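You operate a simulated robot arm through the tools that you are given. There is no shell and no other tool. Be economical: measure what you need, move in short steps, check, and stop when the job is done.

The job below is to be done with a simulated two-armed robot. You get a single attempt, and the scene is never put back.

JOB
Stack the small black-cap bottle labelled "west" from the far corner of the island on top of the small black-cap bottle labelled "east". Then take the white tray and leave it on the top of the window bench. Then take the lid off the small white box and lay it down on the far corner of the island. Keep to this order.

Only the result counts: the job must be done as asked and must still hold three seconds after the hand-in. Knocking over, shifting, dropping, spilling or breaking anything else fails it. Lids that push on must go on centred and level and be pressed home; caps that screw on are set level and turned clockwise until they are tight.

ROBOT AND FRAMES
Two 7-joint arms with fingered hands on one trunk, on a base that drives. Base frame: it is fixed to the floor where the robot stands at the start and does not move with it; the origin is under the middle of the robot, x ahead of it, y to its left, z up; the surface under the hand at the start is at about z = 854. Units: mm, rad, N and s.
The left shoulder is at the start at [70, 157, 1314], the right one opposite. With the tool pointing down near the work surface each hand reaches from about 200 to 880 mm from the robot's upright axis, wherever it stands, measured 20 degrees to its own side. Places, roughly: top of the window bench [-1400, -3900, 800]; white tray [-3500, 0, 750]. Payload 5 kg a hand.
The tool frame of a hand sits at the grasp point between the pads (the TCP): z along the fingers, y along the line on which they close. The tips reach 31 mm beyond it. Largest opening 156 mm; the body of the gripper starts 88 mm behind the TCP. The gripper is a hand of 4 fingers: y runs from the thumb to the fingers, the wrist lies at [0, 0, -249] in the tool frame.
Orientation is that of the tool frame in the base frame, as a unit quaternion [w, x, y, z]. With the fingers straight down and closing along the base's y, the tool's x points along the base's -x, its y along +y and its z along -z.

CONTROLS
- The arms move only by the tool send_rows. It takes "left_motion", "right_motion" or both (then of equal length, played together; a hand with none holds still); each is a list that holds one entry, the list of rows, each a list of 6 numbers: the turn, a rotation vector about the tool's x, y, z in units of 45 degrees (1.0 is 45 degrees), then the shift along the tool's x, y, z in units of 300 mm (1.0 is 300 mm). In form: [[[ax, ay, az, x, y, z], ...]]. A call has 1 to 20 rows; each row is the pose to reach, as a shift and turn from the pose commanded when the call began, along the tool's axes at that moment. A call with a number of a shift or a turn outside -1 to 1 is refused whole. Each row takes 0.2 s and may step no farther than 50 mm and 0.15 rad from the row before; otherwise, the whole call is refused. Where a pose cannot be reached the arm comes as near as it can. A force on the tool above 40 N (or 10 N above the force at the start of the call, whichever is more), or a blocked arm, ends the call early, and 0.2 s more pass. In this call time passes only in rows, and 0.2 s behind the last. The reply holds the time, the measured pose of the TCP, the force on the tool along the base axes, the opening and the grip force, in the units named above and with some noise, with the torque about the TCP (base axes, N m) and any sound that the robot's microphone picked up.
- Cameras (640 x 400 px; columns grow to the right, rows downward): "scene" is now at [131.3, 13.6, 1528.1]; the picture's right is [0.16, -0.99, 0.00], its down [-0.70, -0.11, -0.70] and it looks along [0.69, 0.11, -0.71] (base axes); focal length 283 px, centre (320, 200). "left" rides on the left gripper at [-72, 2, -111] in its tool frame; the picture's right is [-0.02, -1.00, 0.00], its down [0.84, -0.02, -0.54] and it looks along [0.54, -0.01, 0.84] (tool axes); focal length 234 px, centre (320, 200). "right" rides on the right gripper at [72, 2, -111] in its tool frame; the picture's right is [-0.02, 1.00, 0.00], its down [-0.84, -0.02, -0.54] and it looks along [-0.54, -0.01, 0.84] (tool axes); focal length 234 px, centre (320, 200). There is no depth. A picture from a camera that has moved, and an enlarged one, comes with that camera's place and axes in the base frame and with its lens.
- get_image(camera): a new picture of that camera. The clock stands still meanwhile.
- raise_lower(by): slides the trunk up (or, below 0, down) by that many mm; the arms and the scene camera ride with it, the base frame stays. It gives what a move gives, with no picture.
- base_move(legs): drives the robot by 1 to 6 legs, each [ahead, turn to the left] in mm and rad, along the robot's own axes; the way and the turn of a leg run together, so that a leg with both is an arc; at most 1500 mm and 3.142 rad a leg. The arms and the cameras ride along, it lands a little off, and it stops where it bumps. It gives what a move gives.
- curl_fingers(finger1, finger2, finger3, thumb_bend, hand): sets how far each is bent, from 0 (flat) to 100 (curled in); at 30 the hand is open as for a grip, at 70 the pads meet at the TCP. One left out holds its place. A second passes; each finger stops where it meets its share of the squeeze, and holds until it gets a number again. It is the only way to open and close the hand. It gives what a move gives, with no picture; readings hold the bend of each and the force on the fingers (four entries, about 0 where the hand has none), thumb and palm.
- pan_tilt(pan, tilt): turns the head with the scene camera to pan (to the left, within 1.501 rad either way) and tilt (down, from -0.506 to 1.204), counted from straight ahead of the robot. It gives what a move gives.
- inspect(camera, box): a new picture of the part [left, top, right, bottom] of that camera's present view, enlarged. The clock stands still meanwhile.
- close_job(): hands the job in; it is judged then, once.

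Go step by step. Nothing tells you exact positions but the pictures and the camera data: compare them with the known pose of the tool, close in by small moves and look again before you grip or let go. The budget is 165 turns and 118 pictures, counting those below and the enlarged ones. Unless the task says otherwise, let go and move clear before handing in, and close with one line.

The tools are called after "Call:" as name(argument=value, ...) on one line, values as JSON. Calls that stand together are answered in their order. send_rows: Moves the arms, as the interface text tells. Its arguments: {"type":"object","properties":{"left_motion":{"type":"array"},"right_motion":{"type":"array"}},"required":[]} The other tools are called the same way: raise_lower (by) slides the trunk up or down; curl_fingers (finger1, finger2, finger3, thumb_bend, hand) moves the fingers one by one; base_move (legs) drives the base; pan_tilt (pan, tilt) turns the head that bears the scene camera; get_image (camera) takes a picture; inspect (camera, box) takes an enlarged picture of a part of a camera's view; close_job () hands the job in.

At the start:

```text
clock: 0.0
left_tool_pos: [575.5, 417.9, 1247.4]
left_tcp_rot: [0.0, 0.0, 1.0, 0.0]
left_ft_force: [0.5, 0.2, 0.6]
left_torque: [-0.03, 0.06, -0.02]
left_width: 155.9
left_finger_force: 0.1
left_shape: jaw
left_bend: [30.0, 30.0, 30.0, 30.0]
left_finger forces: [0.0, 0.0, 0.0, 0.0, 0.0, 0.0]
right_tool_pos: [511.3, -151.8, 1214.5]
right_tcp_rot: [0.0, 0.0, 1.0, 0.001]
right_ft_force: [0.1, -0.8, -0.4]
right_torque: [0.01, 0.01, 0.02]
right_width: 155.8
right_finger_force: 0.0
right_shape: jaw
right_bend: [30.0, 30.0, 30.0, 30.0]
right_finger forces: [0.0, 0.0, 0.0, 0.0, 0.0, 0.1]
trunk travel left (down, up): [-700.0, 240.0]
robot x, y, heading: [0.0, 1.1, 0.003]
head pan, tilt: [0.161, 0.794]
```

scene: 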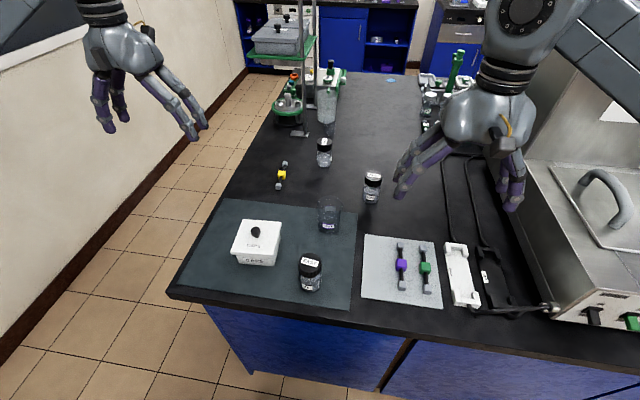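
right: 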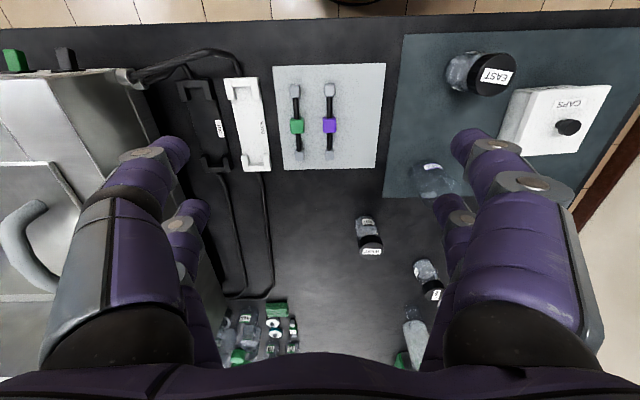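
left: 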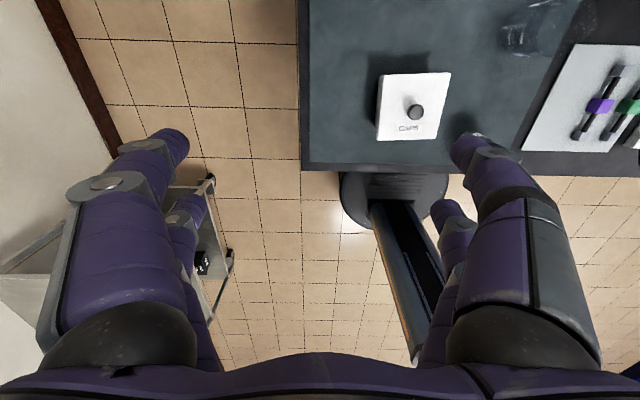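

I see the island with three small black-cap bottles; the near one reads EAST. I'll enlarge the view to read the labels on the others and see the far corner.

Call:
inspect(camera="scene", box=[280, 120, 440, 220])

Call:
inspect(camera="scene", box=[220, 200, 380, 300])

Call:
inspect(camera="right", box=[340, 200, 460, 310])

Call:
inspect(camera="scene", box=[240, 20, 500, 160])

```text
4.00 times, centred on (360, 170) of scene
camera zoom: at [131.3, 13.6, 1528.1], right [0.16, -0.99, 0.0], down [-0.7, -0.11, -0.7], along [0.69, 0.11, -0.71], focal length 1130 px, centre (160, 320)
```

zoom: 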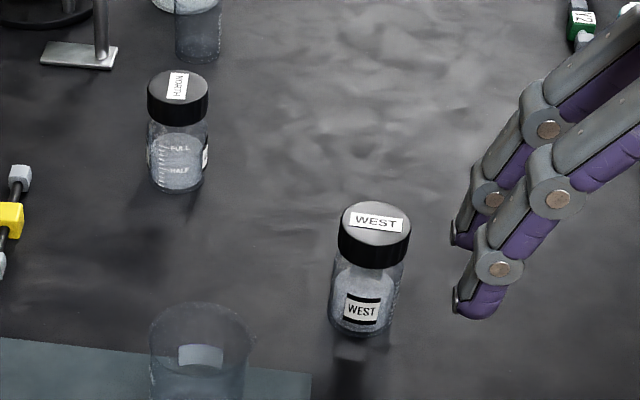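

```text
4.00 times, centred on (300, 250) of scene
camera zoom: at [131.3, 13.6, 1528.1], right [0.16, -0.99, 0.0], down [-0.7, -0.11, -0.7], along [0.69, 0.11, -0.71], focal length 1130 px, centre (400, 0)
```

zoom: 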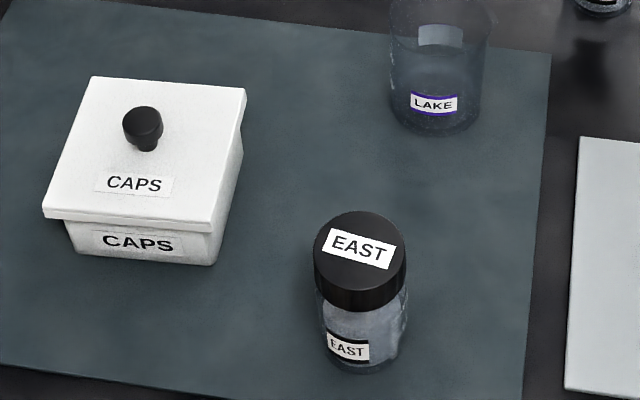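

```text
3.64 times, centred on (400, 255) of right
camera zoom: at [440.1, -150.1, 1326.2], right [0.02, 1.0, 0.0], down [0.84, -0.02, 0.54], along [0.54, -0.01, -0.84], focal length 852 px, centre (29, 0)
```

zoom: 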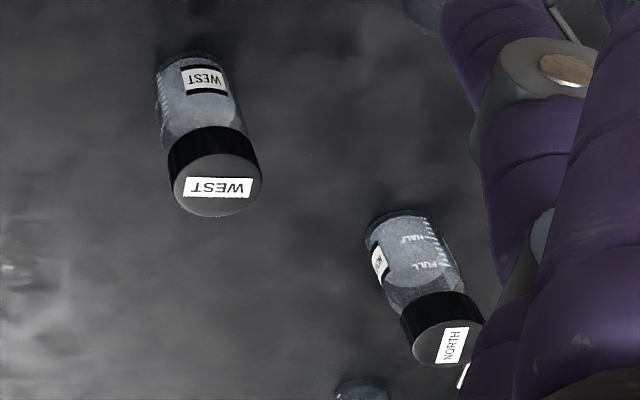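

```text
2.46 times, centred on (370, 90) of scene
camera zoom: at [131.3, 13.6, 1528.1], right [0.16, -0.99, 0.0], down [-0.7, -0.11, -0.7], along [0.69, 0.11, -0.71], focal length 696 px, centre (197, 471)
```

zoom: 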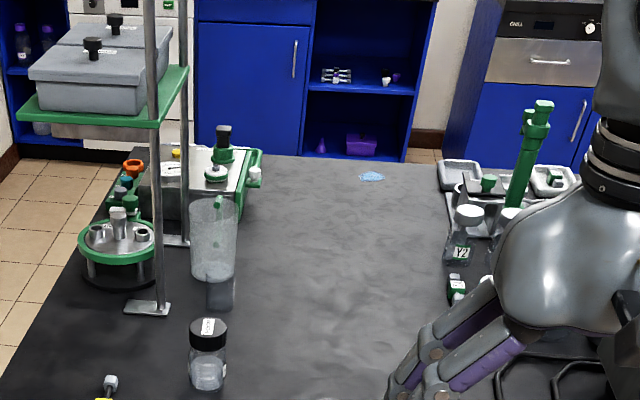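

WEST is at about (809, -50) and NORTH is a decoy. Before acting I'll check the far end for another "west" bottle, and look for how the "far corner" is marked.

Call:
send_rows(right_motion=[[[0, 0, 0, 0.16, 0, 0], [0, 0, 0, 0.32, 0, 0], [0, 0, 0, 0.48, 0, 0], [0, 0, 0, 0.6, -0.1, 0], [0, 0, 0, 0.6, -0.26, 0], [0, 0, 0, 0.6, -0.42, 0], [0, 0, 0, 0.6, -0.58, 0]]])

Call:
pan_tilt(pan=-0.05, tilt=0.45)

Call:
get_image(camera="scene")

```text
clock: 1.6
left_tool_pos: [573.5, 416.9, 1247.7]
left_tcp_rot: [0.001, 0.0, 1.0, 0.0]
left_ft_force: [-0.7, 0.1, 0.5]
left_torque: [0.05, -0.04, 0.02]
left_width: 155.6
left_finger_force: 0.0
left_shape: jaw
left_bend: [30.0, 30.0, 30.0, 30.0]
left_finger forces: [0.1, 0.0, 0.0, 0.1, 0.0, 0.0]
right_tool_pos: [330.0, -325.8, 1213.9]
right_tcp_rot: [0.001, -0.001, 1.0, 0.001]
right_ft_force: [-0.8, 0.6, -0.2]
right_torque: [0.08, -0.02, 0.02]
right_width: 155.9
right_finger_force: 0.1
right_shape: jaw
right_bend: [30.0, 30.0, 30.0, 30.0]
right_finger forces: [0.0, 0.0, 0.0, 0.1, 0.0, 0.0]
trunk travel left (down, up): [-700.0, 240.0]
robot x, y, heading: [-1.3, -0.5, 0.001]
head pan, tilt: [0.161, 0.794]
```

```text
clock: 2.4
left_tool_pos: [575.2, 417.7, 1247.5]
left_tcp_rot: [0.0, -0.001, 1.0, 0.0]
left_ft_force: [-0.2, 0.2, -0.9]
left_torque: [0.01, 0.02, 0.0]
left_width: 155.8
left_finger_force: 0.1
left_shape: jaw
left_bend: [30.0, 30.0, 30.0, 30.0]
left_finger forces: [0.1, 0.0, 0.0, 0.0, 0.0, 0.0]
right_tool_pos: [331.8, -325.1, 1214.3]
right_tcp_rot: [0.0, -0.002, 1.0, 0.0]
right_ft_force: [0.6, 0.3, 0.2]
right_torque: [-0.02, 0.05, 0.03]
right_width: 155.8
right_finger_force: 0.2
right_shape: jaw
right_bend: [30.0, 30.0, 30.0, 30.0]
right_finger forces: [0.0, 0.0, 0.1, 0.0, 0.0, 0.1]
trunk travel left (down, up): [-700.0, 240.0]
robot x, y, heading: [-1.6, 2.2, -0.004]
head pan, tilt: [-0.051, 0.45]
```

```text
110 pictures are left
camera scene: at [143.5, -4.1, 1558.1], right [-0.05, -1.0, 0.0], down [-0.44, 0.02, -0.9], along [0.9, -0.05, -0.44], focal length 283 px, centre (320, 200)
```

scene: 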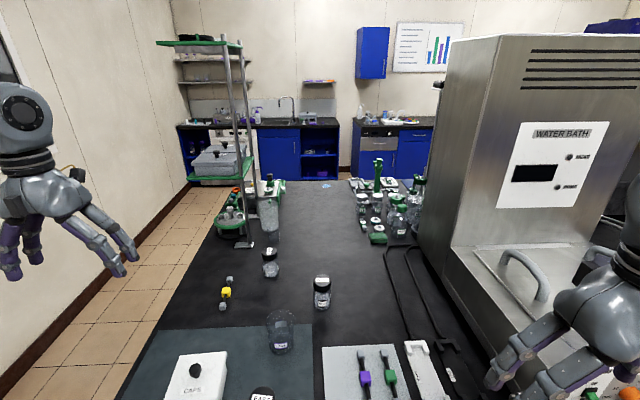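

I'll zoom in on the far end.

Call:
inspect(camera="scene", box=[200, 160, 340, 250])

Call:
inspect(camera="scene", box=[310, 150, 450, 250])

Call:
inspect(camera="scene", box=[150, 250, 340, 380])

```text
4.44 times, centred on (270, 205) of scene
camera zoom: at [143.5, -4.1, 1558.1], right [-0.05, -1.0, 0.0], down [-0.44, 0.02, -0.9], along [0.9, -0.05, -0.44], focal length 1256 px, centre (542, 178)
```

zoom: 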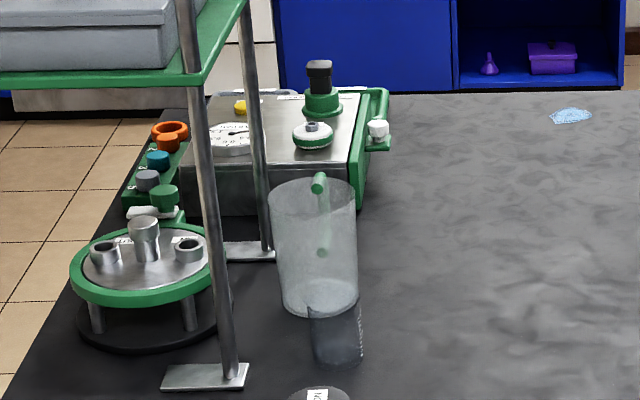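

```text
4.00 times, centred on (380, 200) of scene
camera zoom: at [143.5, -4.1, 1558.1], right [-0.05, -1.0, 0.0], down [-0.44, 0.02, -0.9], along [0.9, -0.05, -0.44], focal length 1130 px, centre (80, 200)
```

zoom: 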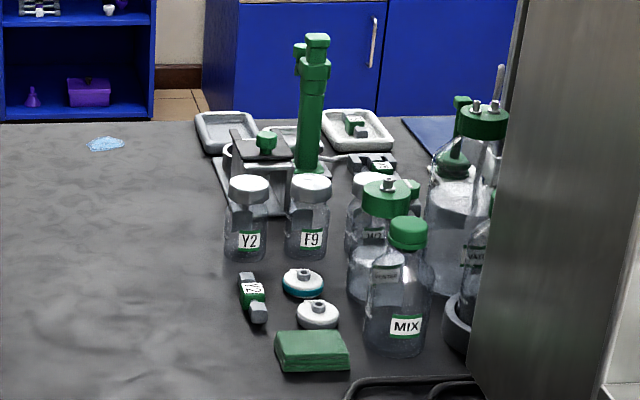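

```text
3.08 times, centred on (245, 315) of scene
camera zoom: at [143.5, -4.1, 1558.1], right [-0.05, -1.0, 0.0], down [-0.44, 0.02, -0.9], along [0.9, -0.05, -0.44], focal length 870 px, centre (551, -154)
```

zoom: 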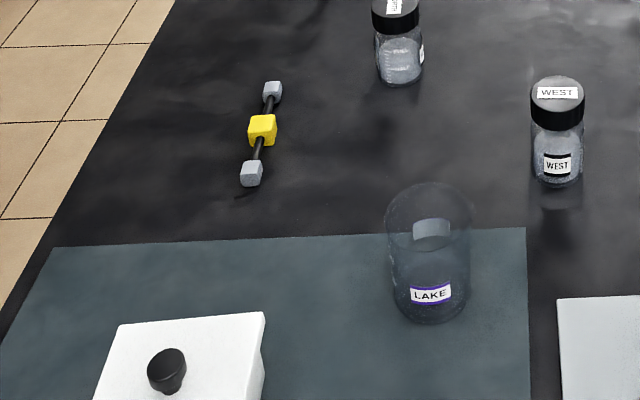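

No other "west" bottle is visible, so the job means this one, standing on the far side at about (809, -48). I'm moving the right hand above it.

Call:
send_rows(right_motion=[[[0, 0, 0, -0.133, 0.077, 0], [0, 0, 0, -0.267, 0.155, 0], [0, 0, 0, -0.4, 0.232, 0], [0, 0, 0, -0.533, 0.309, 0], [0, 0, 0, -0.667, 0.386, 0], [0, 0, 0, -0.8, 0.463, 0]]])

Call:
send_rows(right_motion=[[[0, 0, 0, -0.133, 0.077, 0.03], [0, 0, 0, -0.267, 0.155, 0.06], [0, 0, 0, -0.4, 0.232, 0.09], [0, 0, 0, -0.533, 0.309, 0.12], [0, 0, 0, -0.667, 0.386, 0.15], [0, 0, 0, -0.793, 0.46, 0.18]]])

Call:
pan_tilt(pan=0.1, tilt=0.75)

Call:
get_image(camera="right")

Call:
get_image(camera="scene")

```text
clock: 3.8
left_tool_pos: [578.1, 420.2, 1244.5]
left_tcp_rot: [-0.001, 0.0, 1.0, -0.001]
left_ft_force: [0.4, -0.3, -1.1]
left_torque: [-0.04, 0.04, 0.01]
left_width: 155.9
left_finger_force: 0.1
left_shape: jaw
left_bend: [30.0, 30.0, 30.0, 30.0]
left_finger forces: [0.0, 0.1, 0.0, 0.0, 0.1, 0.0]
right_tool_pos: [575.3, -185.9, 1213.9]
right_tcp_rot: [-0.001, 0.001, 1.0, -0.001]
right_ft_force: [0.3, 0.7, 0.0]
right_torque: [-0.06, 0.05, -0.02]
right_width: 156.1
right_finger_force: 0.1
right_shape: jaw
right_bend: [30.0, 30.0, 30.0, 30.0]
right_finger forces: [0.1, 0.1, 0.0, 0.1, 0.1, 0.0]
trunk travel left (down, up): [-700.0, 240.0]
robot x, y, heading: [2.6, 2.6, -0.006]
head pan, tilt: [-0.051, 0.45]
```

```text
clock: 5.2
left_tool_pos: [574.6, 424.0, 1245.4]
left_tcp_rot: [0.0, -0.001, 1.0, -0.002]
left_ft_force: [0.8, 1.5, -1.3]
left_torque: [-0.14, 0.01, 0.02]
left_width: 155.9
left_finger_force: 0.1
left_shape: jaw
left_bend: [30.0, 30.0, 30.0, 30.0]
left_finger forces: [0.0, 0.1, 0.1, 0.1, 0.0, 0.0]
right_tool_pos: [808.8, -47.1, 1161.3]
right_tcp_rot: [0.001, -0.001, 1.0, -0.004]
right_ft_force: [0.7, -0.7, 0.5]
right_torque: [0.1, 0.06, -0.06]
right_width: 156.0
right_finger_force: 0.0
right_shape: jaw
right_bend: [30.0, 30.0, 30.0, 30.0]
right_finger forces: [0.0, 0.1, 0.1, 0.0, 0.0, 0.0]
trunk travel left (down, up): [-700.0, 240.0]
robot x, y, heading: [-0.6, 0.8, -0.003]
head pan, tilt: [-0.051, 0.45]
```

```text
clock: 6.0
left_tool_pos: [576.1, 417.7, 1247.2]
left_tcp_rot: [0.0, -0.001, 1.0, -0.001]
left_ft_force: [0.5, 0.2, -0.7]
left_torque: [-0.02, 0.01, 0.04]
left_width: 155.5
left_finger_force: 0.1
left_shape: jaw
left_bend: [30.0, 30.0, 30.0, 30.0]
left_finger forces: [0.1, 0.0, 0.0, 0.1, 0.0, 0.0]
right_tool_pos: [809.2, -49.9, 1161.9]
right_tcp_rot: [0.001, -0.002, 1.0, 0.0]
right_ft_force: [-0.7, -0.6, 0.3]
right_torque: [0.02, -0.02, -0.01]
right_width: 156.4
right_finger_force: 0.0
right_shape: jaw
right_bend: [30.0, 30.0, 30.0, 30.0]
right_finger forces: [0.1, 0.0, 0.0, 0.0, 0.0, 0.1]
trunk travel left (down, up): [-700.0, 240.0]
robot x, y, heading: [-0.5, -2.4, 0.001]
head pan, tilt: [0.099, 0.75]
```

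```text
106 pictures are left
camera right: at [737.3, -48.7, 1272.3], right [0.02, 1.0, 0.0], down [0.84, -0.02, 0.55], along [0.55, -0.01, -0.84], focal length 234 px, centre (320, 200)
```

right: 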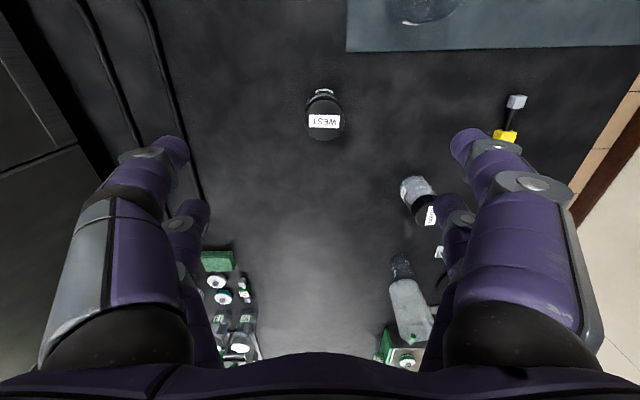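

```text
105 pictures are left
camera scene: at [134.0, 7.8, 1531.8], right [0.1, -1.0, 0.0], down [-0.68, -0.07, -0.73], along [0.73, 0.07, -0.68], focal length 283 px, centre (320, 200)
```

scene: 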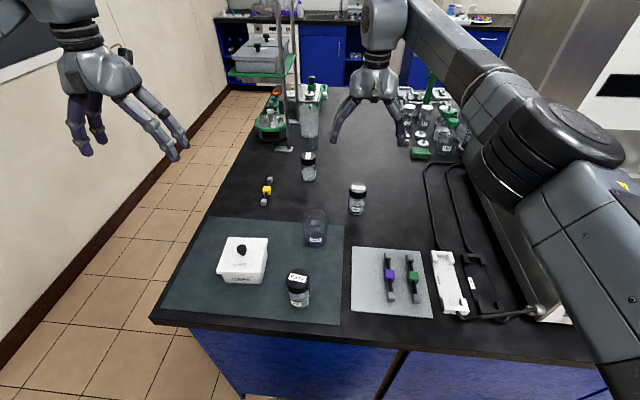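

The bottle is right under the hand, cap top at about z 965. I'll go down to grip height.

Call:
send_rows(right_motion=[[[0, 0, 0, 0, 0.007, 0.15], [0, 0, 0, 0, 0.007, 0.3], [0, 0, 0, 0, 0.007, 0.45], [0, 0, 0, 0, 0.007, 0.58]]])

Call:
get_image(camera="right")

Call:
get_image(camera="scene")

```text
clock: 7.0
left_tool_pos: [576.5, 418.3, 1245.6]
left_tcp_rot: [-0.001, -0.001, 1.0, -0.001]
left_ft_force: [0.1, -0.3, -1.0]
left_torque: [0.0, 0.04, -0.02]
left_width: 155.9
left_finger_force: 0.1
left_shape: jaw
left_bend: [30.0, 30.0, 30.0, 30.0]
left_finger forces: [0.1, 0.0, 0.0, 0.0, 0.0, 0.0]
right_tool_pos: [809.1, -48.0, 983.7]
right_tcp_rot: [0.0, 0.0, 1.0, -0.001]
right_ft_force: [0.4, -0.4, -1.1]
right_torque: [0.0, 0.07, -0.06]
right_width: 156.0
right_finger_force: 0.0
right_shape: jaw
right_bend: [30.0, 30.0, 30.0, 30.0]
right_finger forces: [0.0, 0.0, 0.1, 0.1, 0.0, 0.0]
trunk travel left (down, up): [-700.0, 240.0]
robot x, y, heading: [-0.3, -3.3, -0.003]
head pan, tilt: [0.099, 0.75]
```

```text
104 pictures are left
camera right: at [737.5, -45.3, 1095.5], right [0.02, 1.0, 0.0], down [0.84, -0.02, 0.54], along [0.54, -0.01, -0.84], focal length 234 px, centre (320, 200)
```

right: 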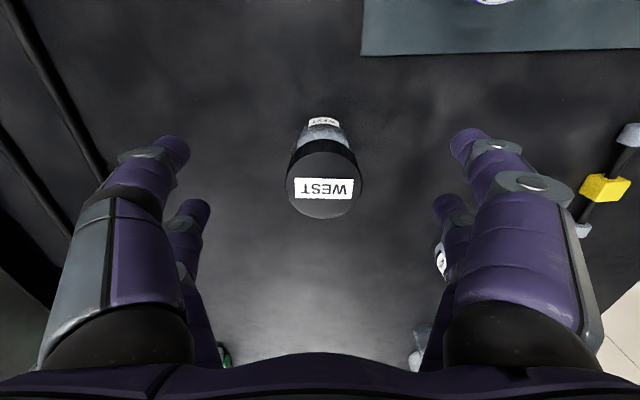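

```text
103 pictures are left
camera scene: at [135.3, 9.5, 1531.7], right [0.1, -1.0, 0.0], down [-0.68, -0.07, -0.73], along [0.73, 0.07, -0.68], focal length 283 px, centre (320, 200)
```

scene: 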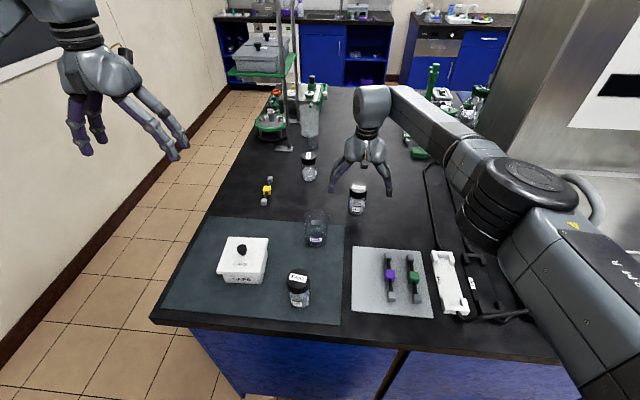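

Cap diameter is about 48 mm, centred near (813, -45). I'll correct a few mm, go down and close.

Call:
send_rows(right_motion=[[[0, 0, 0, -0.013, 0.01, 0.1], [0, 0, 0, -0.013, 0.01, 0.2]]])

Call:
curl_fingers(hand="right", finger1=50, finger2=50, finger3=50, thumb_bend=50)

Call:
get_image(camera="right")

```text
clock: 7.6
left_tool_pos: [575.7, 419.8, 1246.0]
left_tcp_rot: [0.0, -0.001, 1.0, -0.001]
left_ft_force: [0.0, 0.4, -0.7]
left_torque: [0.02, 0.0, -0.01]
left_width: 155.8
left_finger_force: 0.1
left_shape: jaw
left_bend: [30.0, 30.0, 30.0, 30.0]
left_finger forces: [0.0, 0.1, 0.0, 0.0, 0.1, 0.0]
right_tool_pos: [812.8, -44.8, 926.0]
right_tcp_rot: [0.001, 0.0, 1.0, -0.001]
right_ft_force: [1.3, -0.4, 0.2]
right_torque: [-0.02, 0.01, -0.01]
right_width: 156.0
right_finger_force: 0.0
right_shape: jaw
right_bend: [30.0, 30.0, 30.0, 30.0]
right_finger forces: [0.0, 0.1, 0.0, 0.0, 0.1, 0.0]
trunk travel left (down, up): [-700.0, 240.0]
robot x, y, heading: [-1.4, 1.2, 0.0]
head pan, tilt: [0.099, 0.75]
```

```text
clock: 8.6
left_tool_pos: [576.2, 418.2, 1245.7]
left_tcp_rot: [0.0, 0.0, 1.0, -0.001]
left_ft_force: [0.6, 0.2, -0.1]
left_torque: [-0.01, -0.01, 0.0]
left_width: 155.7
left_finger_force: 0.0
left_shape: jaw
left_bend: [30.0, 30.0, 30.0, 30.0]
left_finger forces: [0.0, 0.1, 0.1, 0.0, 0.0, 0.1]
right_tool_pos: [812.2, -45.7, 926.8]
right_tcp_rot: [0.001, 0.001, 1.0, 0.0]
right_ft_force: [-0.7, 0.6, 0.0]
right_torque: [0.01, 0.0, 0.0]
right_width: 81.7
right_finger_force: 0.0
right_shape: fingers
right_bend: [50.0, 50.0, 50.0, 50.0]
right_finger forces: [0.0, 0.0, 0.0, 0.1, 0.1, 0.0]
trunk travel left (down, up): [-700.0, 240.0]
robot x, y, heading: [2.0, 1.2, -0.003]
head pan, tilt: [0.099, 0.75]
```

```text
102 pictures are left
camera right: at [739.7, -42.7, 1037.8], right [0.02, 1.0, 0.0], down [0.84, -0.02, 0.55], along [0.55, -0.01, -0.84], focal length 234 px, centre (320, 200)
```

right: 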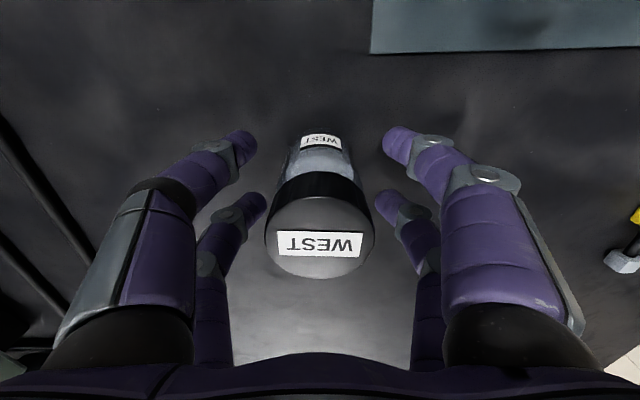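

Centred between the fingers. Closing the grip.

Call:
curl_fingers(hand="right", finger1=66, finger2=66, finger3=66, thumb_bend=66)

Call:
get_image(camera="right")

```text
clock: 9.6
left_tool_pos: [575.5, 417.9, 1246.2]
left_tcp_rot: [0.0, -0.001, 1.0, 0.0]
left_ft_force: [-0.5, 0.0, 0.3]
left_torque: [0.02, 0.05, 0.0]
left_width: 155.8
left_finger_force: 0.1
left_shape: jaw
left_bend: [30.0, 30.0, 30.0, 30.0]
left_finger forces: [0.0, 0.0, 0.0, 0.1, 0.0, 0.0]
right_tool_pos: [812.7, -45.2, 926.6]
right_tcp_rot: [0.001, 0.0, 1.0, 0.0]
right_ft_force: [0.7, 0.3, 0.5]
right_torque: [0.0, 0.0, -0.01]
right_width: 25.1
right_finger_force: 8.5
right_shape: fingers
right_bend: [64.0, 58.0, 58.0, 65.0]
right_finger forces: [1.5, 7.0, 6.1, 0.1, 1.9, 0.0]
trunk travel left (down, up): [-700.0, 240.0]
robot x, y, heading: [0.2, -2.3, -0.002]
head pan, tilt: [0.099, 0.75]
```

```text
101 pictures are left
camera right: at [739.7, -43.1, 1037.7], right [0.02, 1.0, 0.0], down [0.84, -0.02, 0.55], along [0.55, -0.01, -0.84], focal length 234 px, centre (320, 200)
```

right: 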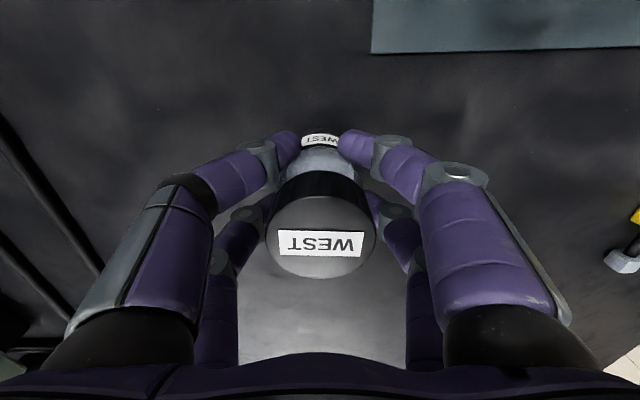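

The near finger pair has closed in front of the bottle, so the bottle sits about 10 mm too far forward in the hand. I'll reopen, shift forward 10 mm and grip again.

Call:
curl_fingers(hand="right", finger1=50, finger2=50, finger3=50, thumb_bend=50)

Call:
send_rows(right_motion=[[[0, 0, 0, -0.033, 0, 0]]])

Call:
curl_fingers(hand="right", finger1=68, finger2=68, finger3=68, thumb_bend=68)

Call:
get_image(camera="right")

```text
clock: 10.6
left_tool_pos: [574.1, 418.6, 1247.2]
left_tcp_rot: [-0.001, 0.0, 1.0, 0.0]
left_ft_force: [0.0, -0.1, -0.7]
left_torque: [0.02, 0.0, 0.03]
left_width: 156.0
left_finger_force: 0.1
left_shape: jaw
left_bend: [30.0, 30.0, 30.0, 30.0]
left_finger forces: [0.1, 0.0, 0.0, 0.0, 0.0, 0.0]
right_tool_pos: [813.0, -45.9, 926.5]
right_tcp_rot: [0.001, 0.001, 1.0, 0.0]
right_ft_force: [0.3, 0.0, -0.1]
right_torque: [-0.02, 0.0, 0.01]
right_width: 80.3
right_finger_force: 0.0
right_shape: fingers
right_bend: [50.0, 50.0, 50.0, 50.0]
right_finger forces: [0.0, 0.1, 0.1, 0.0, 0.1, 0.1]
trunk travel left (down, up): [-700.0, 240.0]
robot x, y, heading: [2.0, -0.7, 0.002]
head pan, tilt: [0.099, 0.75]
```

```text
clock: 11.0
left_tool_pos: [575.5, 419.3, 1246.4]
left_tcp_rot: [0.0, 0.0, 1.0, 0.0]
left_ft_force: [-1.0, -0.2, 0.2]
left_torque: [0.02, 0.03, 0.02]
left_width: 156.0
left_finger_force: 0.1
left_shape: jaw
left_bend: [30.0, 30.0, 30.0, 30.0]
left_finger forces: [0.1, 0.0, 0.0, 0.0, 0.1, 0.1]
right_tool_pos: [812.2, -45.9, 925.7]
right_tcp_rot: [0.001, 0.0, 1.0, 0.0]
right_ft_force: [0.5, -0.4, 0.8]
right_torque: [-0.01, 0.01, 0.02]
right_width: 80.1
right_finger_force: 0.0
right_shape: fingers
right_bend: [50.0, 50.0, 50.0, 50.0]
right_finger forces: [0.1, 0.0, 0.0, 0.0, 0.0, 0.0]
right hand out of reach, approached as far as the arm can: row 1
trunk travel left (down, up): [-700.0, 240.0]
robot x, y, heading: [-2.0, -2.7, -0.003]
head pan, tilt: [0.099, 0.75]
```

```text
clock: 12.0
left_tool_pos: [574.5, 417.5, 1246.6]
left_tcp_rot: [-0.001, 0.0, 1.0, 0.0]
left_ft_force: [-0.3, 0.1, 0.1]
left_torque: [0.01, -0.05, 0.03]
left_width: 155.9
left_finger_force: 0.1
left_shape: jaw
left_bend: [30.0, 30.0, 30.0, 30.0]
left_finger forces: [0.0, 0.1, 0.1, 0.0, 0.0, 0.1]
right_tool_pos: [812.0, -45.7, 925.8]
right_tcp_rot: [0.0, 0.0, 1.0, 0.0]
right_ft_force: [-0.9, 0.0, 0.5]
right_torque: [-0.01, 0.05, 0.0]
right_width: 23.8
right_finger_force: 12.2
right_shape: fingers
right_bend: [64.0, 58.0, 59.0, 66.0]
right_finger forces: [3.1, 8.9, 7.8, 0.0, 3.7, 0.0]
trunk travel left (down, up): [-700.0, 240.0]
robot x, y, heading: [-0.8, 0.7, 0.002]
head pan, tilt: [0.099, 0.75]
```

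```text
100 pictures are left
camera right: at [739.7, -43.0, 1037.7], right [0.02, 1.0, 0.0], down [0.84, -0.02, 0.55], along [0.55, -0.01, -0.84], focal length 234 px, centre (320, 200)
```

right: 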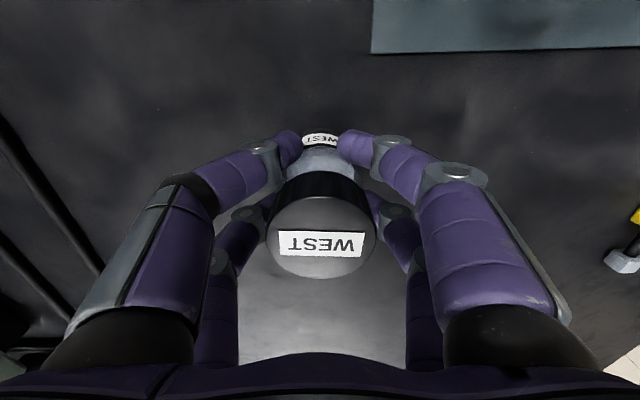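

The arm is at its reach limit, so I'll release, rise, and drive the base 70 mm ahead; the base front still clears the island.

Call:
curl_fingers(hand="right", finger1=40, finger2=40, finger3=40, thumb_bend=40)

Call:
send_rows(right_motion=[[[0, 0, 0, 0.033, 0, -0.15], [0, 0, 0, 0.033, 0, -0.3], [0, 0, 0, 0.033, 0, -0.45]]])

Call:
base_move(legs=[[70, 0]])

Call:
get_image(camera="right")

```text
clock: 13.0
left_tool_pos: [574.9, 418.2, 1246.0]
left_tcp_rot: [0.0, 0.0, 1.0, 0.0]
left_ft_force: [-0.3, 0.9, 0.3]
left_torque: [0.02, 0.0, 0.01]
left_width: 155.9
left_finger_force: 0.1
left_shape: jaw
left_bend: [30.0, 30.0, 30.0, 30.0]
left_finger forces: [0.0, 0.0, 0.0, 0.1, 0.0, 0.0]
right_tool_pos: [811.7, -45.6, 926.2]
right_tcp_rot: [0.0, 0.0, 1.0, 0.0]
right_ft_force: [0.0, 0.1, 0.0]
right_torque: [-0.02, -0.04, 0.01]
right_width: 120.2
right_finger_force: 0.1
right_shape: fingers
right_bend: [40.0, 40.0, 40.0, 40.0]
right_finger forces: [0.0, 0.0, 0.0, 0.0, 0.0, 0.0]
trunk travel left (down, up): [-700.0, 240.0]
robot x, y, heading: [2.0, -3.0, -0.002]
head pan, tilt: [0.099, 0.75]
```

```text
clock: 13.8
left_tool_pos: [575.5, 418.7, 1245.3]
left_tcp_rot: [0.0, -0.001, 1.0, 0.0]
left_ft_force: [0.7, -0.5, 0.4]
left_torque: [-0.02, -0.01, 0.0]
left_width: 156.2
left_finger_force: 0.0
left_shape: jaw
left_bend: [30.0, 30.0, 30.0, 30.0]
left_finger forces: [0.0, 0.0, 0.0, 0.0, 0.1, 0.0]
right_tool_pos: [801.6, -44.9, 1061.8]
right_tcp_rot: [0.0, -0.001, 1.0, -0.001]
right_ft_force: [-0.2, -1.1, 0.4]
right_torque: [-0.03, -0.04, -0.01]
right_width: 120.9
right_finger_force: 0.1
right_shape: fingers
right_bend: [40.0, 40.0, 40.0, 40.0]
right_finger forces: [0.0, 0.0, 0.1, 0.0, 0.1, 0.0]
trunk travel left (down, up): [-700.0, 240.0]
robot x, y, heading: [-2.2, 2.0, -0.004]
head pan, tilt: [0.099, 0.75]
```

```text
clock: 14.8
left_tool_pos: [628.6, 419.7, 1255.4]
left_tcp_rot: [0.007, 0.0, 1.0, -0.001]
left_ft_force: [-0.4, 0.3, 1.0]
left_torque: [-0.06, -0.08, 0.02]
left_width: 156.1
left_finger_force: 0.1
left_shape: jaw
left_bend: [30.0, 30.0, 30.0, 30.0]
left_finger forces: [0.0, 0.1, 0.1, 0.0, 0.1, 0.0]
right_tool_pos: [859.7, -46.1, 1073.2]
right_tcp_rot: [0.006, 0.0, 1.0, -0.001]
right_ft_force: [0.0, -0.9, 0.9]
right_torque: [0.12, -0.06, 0.01]
right_width: 121.0
right_finger_force: 0.1
right_shape: fingers
right_bend: [40.0, 40.0, 40.0, 40.0]
right_finger forces: [0.1, 0.0, 0.0, 0.0, 0.0, 0.1]
trunk travel left (down, up): [-700.0, 240.0]
robot x, y, heading: [69.0, -1.9, -0.004]
head pan, tilt: [0.099, 0.75]
```

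```text
99 pictures are left
camera right: at [787.8, -44.0, 1183.5], right [0.02, 1.0, 0.0], down [0.83, -0.02, 0.56], along [0.56, -0.01, -0.83], focal length 234 px, centre (320, 200)
```

right: 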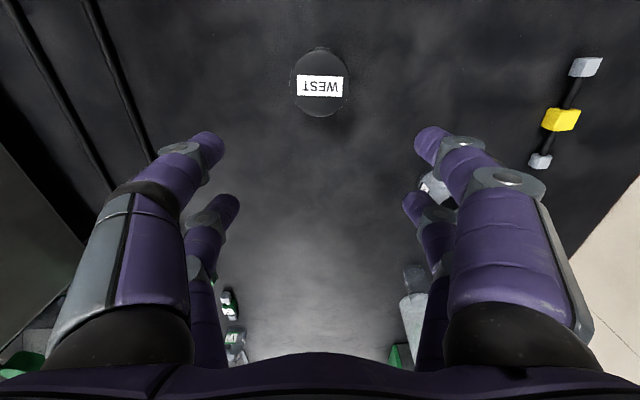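

The bottle now works out to (820, -45). Moving over it at height and rechecking the pose.

Call:
send_rows(right_motion=[[[0, 0, 0, 0.07, 0, 0], [0, 0, 0, 0.14, 0, 0.03]]])

Call:
get_image(camera="right")

```text
clock: 15.4
left_tool_pos: [635.0, 417.8, 1252.8]
left_tcp_rot: [0.005, -0.001, 1.0, 0.0]
left_ft_force: [-0.4, -0.3, 1.4]
left_torque: [0.01, -0.09, 0.02]
left_width: 155.9
left_finger_force: 0.0
left_shape: jaw
left_bend: [30.0, 30.0, 30.0, 30.0]
left_finger forces: [0.0, 0.1, 0.0, 0.1, 0.0, 0.1]
right_tool_pos: [823.5, -47.4, 1061.3]
right_tcp_rot: [0.004, -0.001, 1.0, 0.0]
right_ft_force: [-0.9, -0.5, 1.7]
right_torque: [0.02, -0.07, 0.01]
right_width: 121.0
right_finger_force: 0.0
right_shape: fingers
right_bend: [40.0, 40.0, 40.0, 40.0]
right_finger forces: [0.0, 0.1, 0.0, 0.1, 0.0, 0.1]
trunk travel left (down, up): [-700.0, 240.0]
robot x, y, heading: [67.7, 2.4, 0.004]
head pan, tilt: [0.099, 0.75]
```

```text
98 pictures are left
camera right: at [751.1, -44.1, 1172.0], right [0.02, 1.0, 0.0], down [0.83, -0.02, 0.55], along [0.55, -0.01, -0.83], focal length 234 px, centre (320, 200)
```

right: 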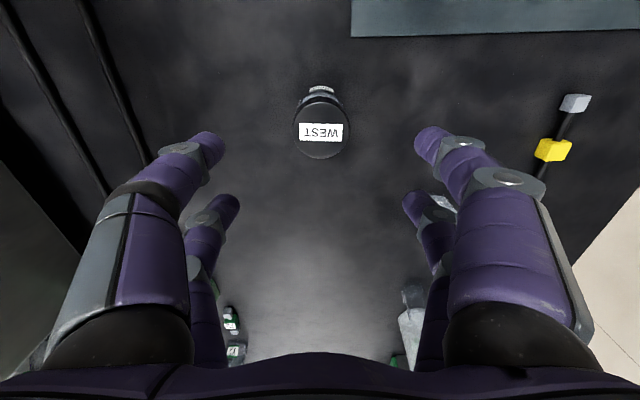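

The base is still settling. I'll descend to 990 while correcting x, and check.

Call:
send_rows(right_motion=[[[0, 0, 0, 0.033, 0.003, 0.07], [0, 0, 0, 0.033, 0.003, 0.14], [0, 0, 0, 0.033, 0.003, 0.2], [0, 0, 0, 0.033, 0.003, 0.2], [0, 0, 0, 0.033, 0.003, 0.2], [0, 0, 0, 0.033, 0.003, 0.2], [0, 0, 0, 0.033, 0.003, 0.2]]])

Call:
get_image(camera="right")

```text
clock: 17.0
left_tool_pos: [638.5, 419.3, 1250.1]
left_tcp_rot: [0.003, -0.001, 1.0, -0.001]
left_ft_force: [0.2, 0.5, 0.0]
left_torque: [0.01, 0.01, 0.02]
left_width: 155.7
left_finger_force: 0.1
left_shape: jaw
left_bend: [30.0, 30.0, 30.0, 30.0]
left_finger forces: [0.1, 0.0, 0.0, 0.1, 0.1, 0.0]
right_tool_pos: [819.8, -43.4, 998.2]
right_tcp_rot: [0.002, -0.001, 1.0, 0.001]
right_ft_force: [-0.5, -0.2, -0.4]
right_torque: [-0.01, 0.01, 0.02]
right_width: 120.7
right_finger_force: 0.0
right_shape: fingers
right_bend: [40.0, 40.0, 40.0, 40.0]
right_finger forces: [0.0, 0.0, 0.0, 0.1, 0.0, 0.1]
trunk travel left (down, up): [-700.0, 240.0]
robot x, y, heading: [69.8, -0.1, 0.001]
head pan, tilt: [0.099, 0.75]
```

```text
97 pictures are left
camera right: at [747.0, -42.0, 1109.1], right [0.02, 1.0, 0.0], down [0.84, -0.02, 0.55], along [0.55, -0.01, -0.84], focal length 234 px, centre (320, 200)
```

right: 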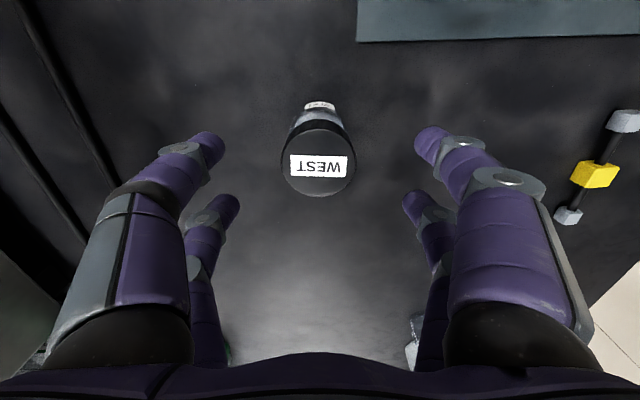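

Aligned. Going down to grip height and closing to a light pre-grip.

Call:
send_rows(right_motion=[[[0, 0, 0, -0.007, -0.003, 0.12], [0, 0, 0, -0.007, -0.003, 0.235]]])

Call:
curl_fingers(hand="right", finger1=68, finger2=68, finger3=68, thumb_bend=68)

Call:
get_image(camera="right")

```text
clock: 17.6
left_tool_pos: [639.4, 418.6, 1249.6]
left_tcp_rot: [0.003, 0.0, 1.0, 0.001]
left_ft_force: [0.6, -0.6, 0.0]
left_torque: [-0.02, 0.01, 0.01]
left_width: 155.8
left_finger_force: 0.0
left_shape: jaw
left_bend: [30.0, 30.0, 30.0, 30.0]
left_finger forces: [0.1, 0.0, 0.1, 0.1, 0.0, 0.0]
right_tool_pos: [823.1, -44.7, 926.5]
right_tcp_rot: [0.002, 0.0, 1.0, 0.0]
right_ft_force: [-0.5, 0.1, 0.0]
right_torque: [0.0, -0.03, 0.01]
right_width: 120.8
right_finger_force: 0.1
right_shape: fingers
right_bend: [40.0, 40.0, 40.0, 40.0]
right_finger forces: [0.0, 0.1, 0.1, 0.1, 0.0, 0.0]
trunk travel left (down, up): [-700.0, 240.0]
robot x, y, heading: [70.0, -2.7, -0.002]
head pan, tilt: [0.099, 0.75]
```

```text
clock: 18.6
left_tool_pos: [639.4, 418.7, 1249.1]
left_tcp_rot: [0.002, -0.001, 1.0, 0.001]
left_ft_force: [-0.5, 0.5, 0.0]
left_torque: [-0.01, 0.01, -0.02]
left_width: 156.2
left_finger_force: 0.1
left_shape: jaw
left_bend: [30.0, 30.0, 30.0, 30.0]
left_finger forces: [0.0, 0.0, 0.0, 0.1, 0.0, 0.1]
right_tool_pos: [821.6, -46.7, 926.4]
right_tcp_rot: [0.002, 0.0, 1.0, 0.001]
right_ft_force: [0.1, -0.6, -0.1]
right_torque: [0.03, 0.03, 0.01]
right_width: 41.3
right_finger_force: 14.7
right_shape: fingers
right_bend: [59.0, 61.0, 62.0, 64.0]
right_finger forces: [8.3, 6.5, 4.3, 0.0, 9.7, 0.0]
trunk travel left (down, up): [-700.0, 240.0]
robot x, y, heading: [70.3, 3.2, 0.002]
head pan, tilt: [0.099, 0.75]
```

```text
96 pictures are left
camera right: at [749.3, -43.0, 1037.2], right [0.02, 1.0, 0.0], down [0.84, -0.02, 0.55], along [0.55, -0.01, -0.84], focal length 234 px, centre (320, 200)
```

right: 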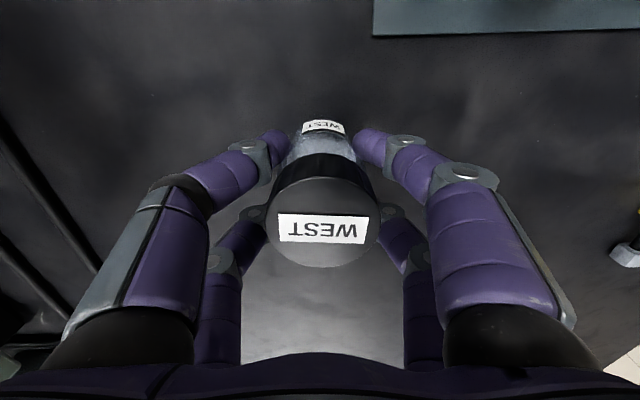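

The grip is good now, with every finger loaded. Lifting straight up.

Call:
send_rows(right_motion=[[[0, 0, 0, 0, 0, -0.07], [0, 0, 0, 0, 0, -0.2], [0, 0, 0, 0, 0, -0.34], [0, 0, 0, 0, 0, -0.48], [0, 0, 0, 0, 0, -0.62], [0, 0, 0, 0, 0, -0.7]]])

Call:
get_image(camera="right")

Call:
get_image(camera="scene")

```text
clock: 20.0
left_tool_pos: [639.7, 418.9, 1249.4]
left_tcp_rot: [0.003, -0.001, 1.0, -0.001]
left_ft_force: [0.1, 0.2, -0.3]
left_torque: [0.02, 0.01, 0.04]
left_width: 156.1
left_finger_force: 0.1
left_shape: jaw
left_bend: [30.0, 30.0, 30.0, 30.0]
left_finger forces: [0.1, 0.1, 0.0, 0.1, 0.1, 0.0]
right_tool_pos: [820.2, -44.0, 1138.1]
right_tcp_rot: [0.002, 0.0, 1.0, 0.0]
right_ft_force: [-0.1, 0.3, -1.5]
right_torque: [-0.03, 0.01, -0.03]
right_width: 41.1
right_finger_force: 14.7
right_shape: fingers
right_bend: [59.0, 61.0, 62.0, 64.0]
right_finger forces: [8.2, 6.7, 4.3, 0.0, 9.5, 0.0]
trunk travel left (down, up): [-700.0, 240.0]
robot x, y, heading: [69.5, 1.5, 0.001]
head pan, tilt: [0.099, 0.75]
```

```text
95 pictures are left
camera right: at [747.8, -42.1, 1249.2], right [0.02, 1.0, 0.0], down [0.84, -0.02, 0.55], along [0.55, -0.01, -0.84], focal length 234 px, centre (320, 200)
```

right: 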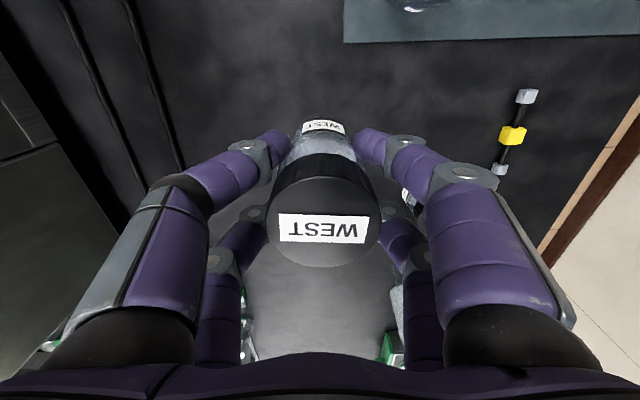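

```text
94 pictures are left
camera scene: at [203.3, 9.3, 1531.7], right [0.1, -0.99, 0.0], down [-0.68, -0.07, -0.73], along [0.73, 0.07, -0.68], focal length 283 px, centre (320, 200)
```

scene: 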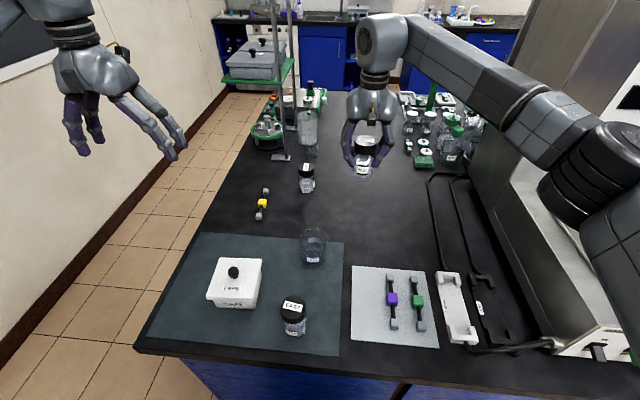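

WEST is held upright. Now I'll locate EAST accurately using the left camera and an enlarged scene view.

Call:
inspect(camera="scene", box=[240, 270, 340, 350])

Call:
get_image(camera="left")

```text
5.00 times, centred on (290, 310) of scene
camera zoom: at [203.3, 9.3, 1531.7], right [0.1, -0.99, 0.0], down [-0.68, -0.07, -0.73], along [0.73, 0.07, -0.68], focal length 1413 px, centre (470, -350)
```

zoom: 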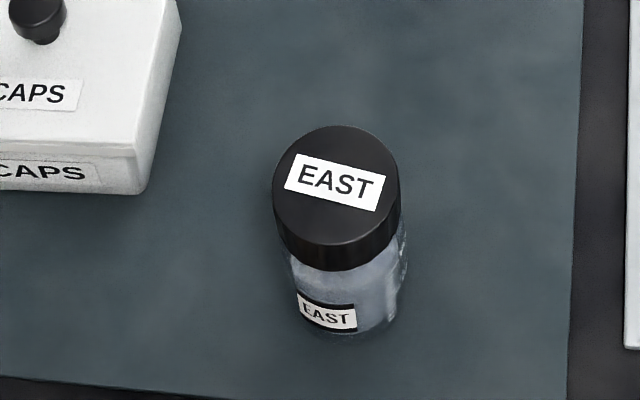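

```text
92 pictures are left
camera left: at [710.8, 419.8, 1360.6], right [0.03, -1.0, 0.0], down [-0.84, -0.02, 0.54], along [-0.54, -0.01, -0.84], focal length 234 px, centre (320, 200)
```

left: 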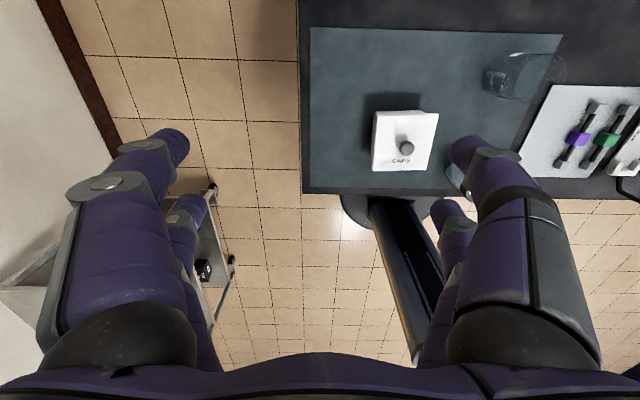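

EAST's cap centre is near (481, 93) with its top around 955. I'll carry WEST over at a safe height and bring the left hand back so its camera views the stack from the side.

Call:
send_rows(left_motion=[[[0, 0, 0, 0.117, 0, 0], [0, 0, 0, 0.233, 0, 0], [0, 0, 0, 0.35, 0, 0], [0, 0, 0, 0.467, 0, 0]]], right_motion=[[[0, 0, 0, 0.14, 0.056, 0], [0, 0, 0, 0.28, 0.113, 0], [0, 0, 0, 0.42, 0.17, 0], [0, 0, 0, 0.56, 0.227, 0]]])

Call:
send_rows(right_motion=[[[0, 0, 0, 0.14, 0.056, 0], [0, 0, 0, 0.28, 0.113, 0], [0, 0, 0, 0.42, 0.17, 0], [0, 0, 0, 0.557, 0.227, 0.0], [0, 0, 0, 0.557, 0.227, 0.1]]])

Call:
get_image(camera="scene")

Call:
get_image(camera="left")

```text
clock: 21.0
left_tool_pos: [496.9, 420.2, 1249.8]
left_tcp_rot: [0.004, 0.0, 1.0, 0.0]
left_ft_force: [-1.8, 0.0, 0.8]
left_torque: [-0.01, -0.1, -0.03]
left_width: 155.7
left_finger_force: 0.1
left_shape: jaw
left_bend: [30.0, 30.0, 30.0, 30.0]
left_finger forces: [0.1, 0.0, 0.0, 0.0, 0.0, 0.0]
right_tool_pos: [650.8, 24.7, 1137.1]
right_tcp_rot: [0.003, 0.0, 1.0, 0.0]
right_ft_force: [-0.4, 0.2, -1.0]
right_torque: [0.01, -0.04, 0.0]
right_width: 41.5
right_finger_force: 14.9
right_shape: fingers
right_bend: [59.0, 61.0, 62.0, 64.0]
right_finger forces: [8.5, 6.6, 4.6, 0.1, 9.6, 0.0]
trunk travel left (down, up): [-700.0, 240.0]
robot x, y, heading: [72.0, 1.0, 0.001]
head pan, tilt: [0.099, 0.75]
```

```text
clock: 22.2
left_tool_pos: [503.3, 418.7, 1248.4]
left_tcp_rot: [0.001, 0.0, 1.0, -0.001]
left_ft_force: [-0.5, -0.4, -0.3]
left_torque: [-0.04, 0.08, 0.0]
left_width: 155.8
left_finger_force: 0.1
left_shape: jaw
left_bend: [30.0, 30.0, 30.0, 30.0]
left_finger forces: [0.0, 0.0, 0.0, 0.0, 0.0, 0.0]
right_tool_pos: [486.5, 89.9, 1106.1]
right_tcp_rot: [0.002, 0.0, 1.0, 0.0]
right_ft_force: [-0.2, -0.7, -1.7]
right_torque: [0.02, 0.03, -0.02]
right_width: 41.1
right_finger_force: 14.3
right_shape: fingers
right_bend: [59.0, 61.0, 62.0, 64.0]
right_finger forces: [8.6, 7.0, 4.9, 0.0, 9.6, 0.1]
trunk travel left (down, up): [-700.0, 240.0]
robot x, y, heading: [68.4, -1.9, 0.002]
head pan, tilt: [0.099, 0.75]
```

```text
91 pictures are left
camera scene: at [204.8, 7.7, 1531.8], right [0.1, -0.99, 0.0], down [-0.68, -0.07, -0.73], along [0.73, 0.07, -0.68], focal length 283 px, centre (320, 200)
```

scene: 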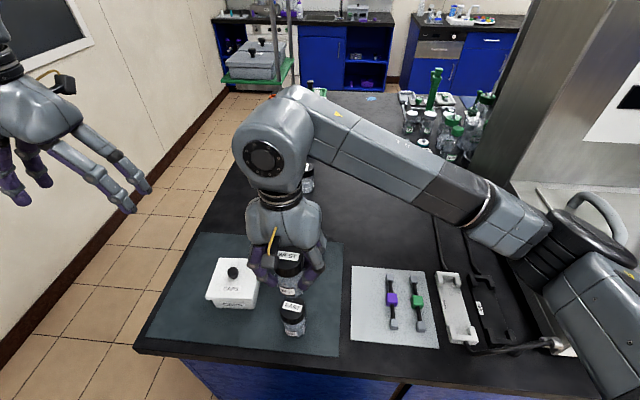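

```text
90 pictures are left
camera left: at [574.8, 419.1, 1359.3], right [0.03, -1.0, 0.0], down [-0.84, -0.02, 0.54], along [-0.54, -0.01, -0.84], focal length 234 px, centre (320, 200)
```

left: 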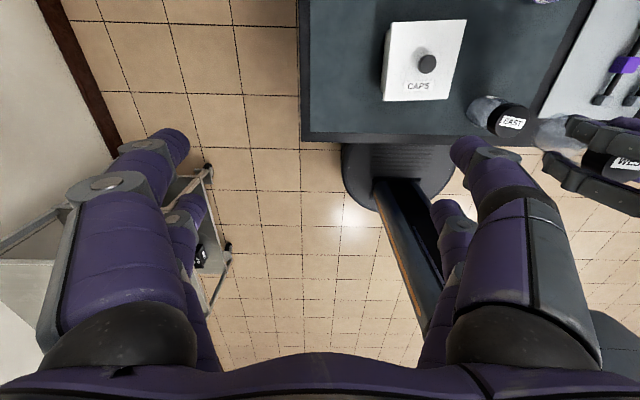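

Both bottles are visible in both cameras, so I'll enlarge the pair.

Call:
inspect(camera="scene", box=[240, 240, 340, 350])

Call:
inspect(camera="left", box=[460, 80, 640, 200])

```text
3.64 times, centred on (290, 295) of scene
camera zoom: at [204.8, 7.7, 1531.8], right [0.1, -0.99, 0.0], down [-0.68, -0.07, -0.73], along [0.73, 0.07, -0.68], focal length 1028 px, centre (429, -146)
```

zoom: 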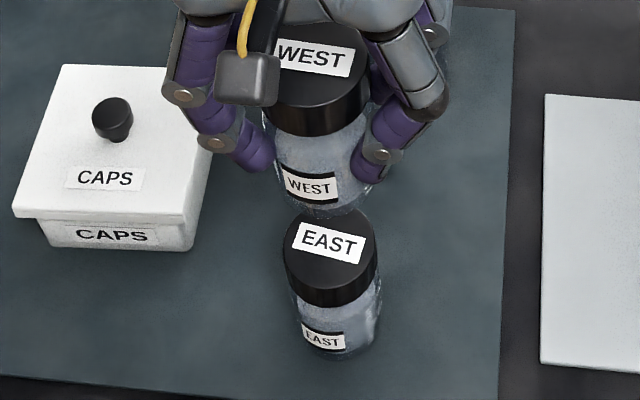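

```text
3.33 times, centred on (550, 140) of left
camera zoom: at [574.8, 419.1, 1359.3], right [0.03, -1.0, 0.0], down [-0.84, -0.02, 0.54], along [-0.54, -0.01, -0.84], focal length 781 px, centre (-447, 400)
```

zoom: 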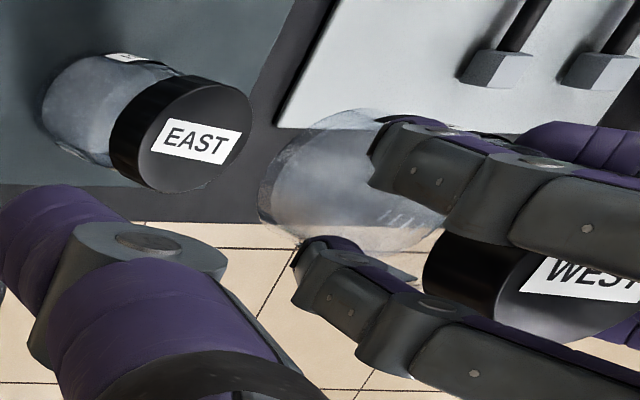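

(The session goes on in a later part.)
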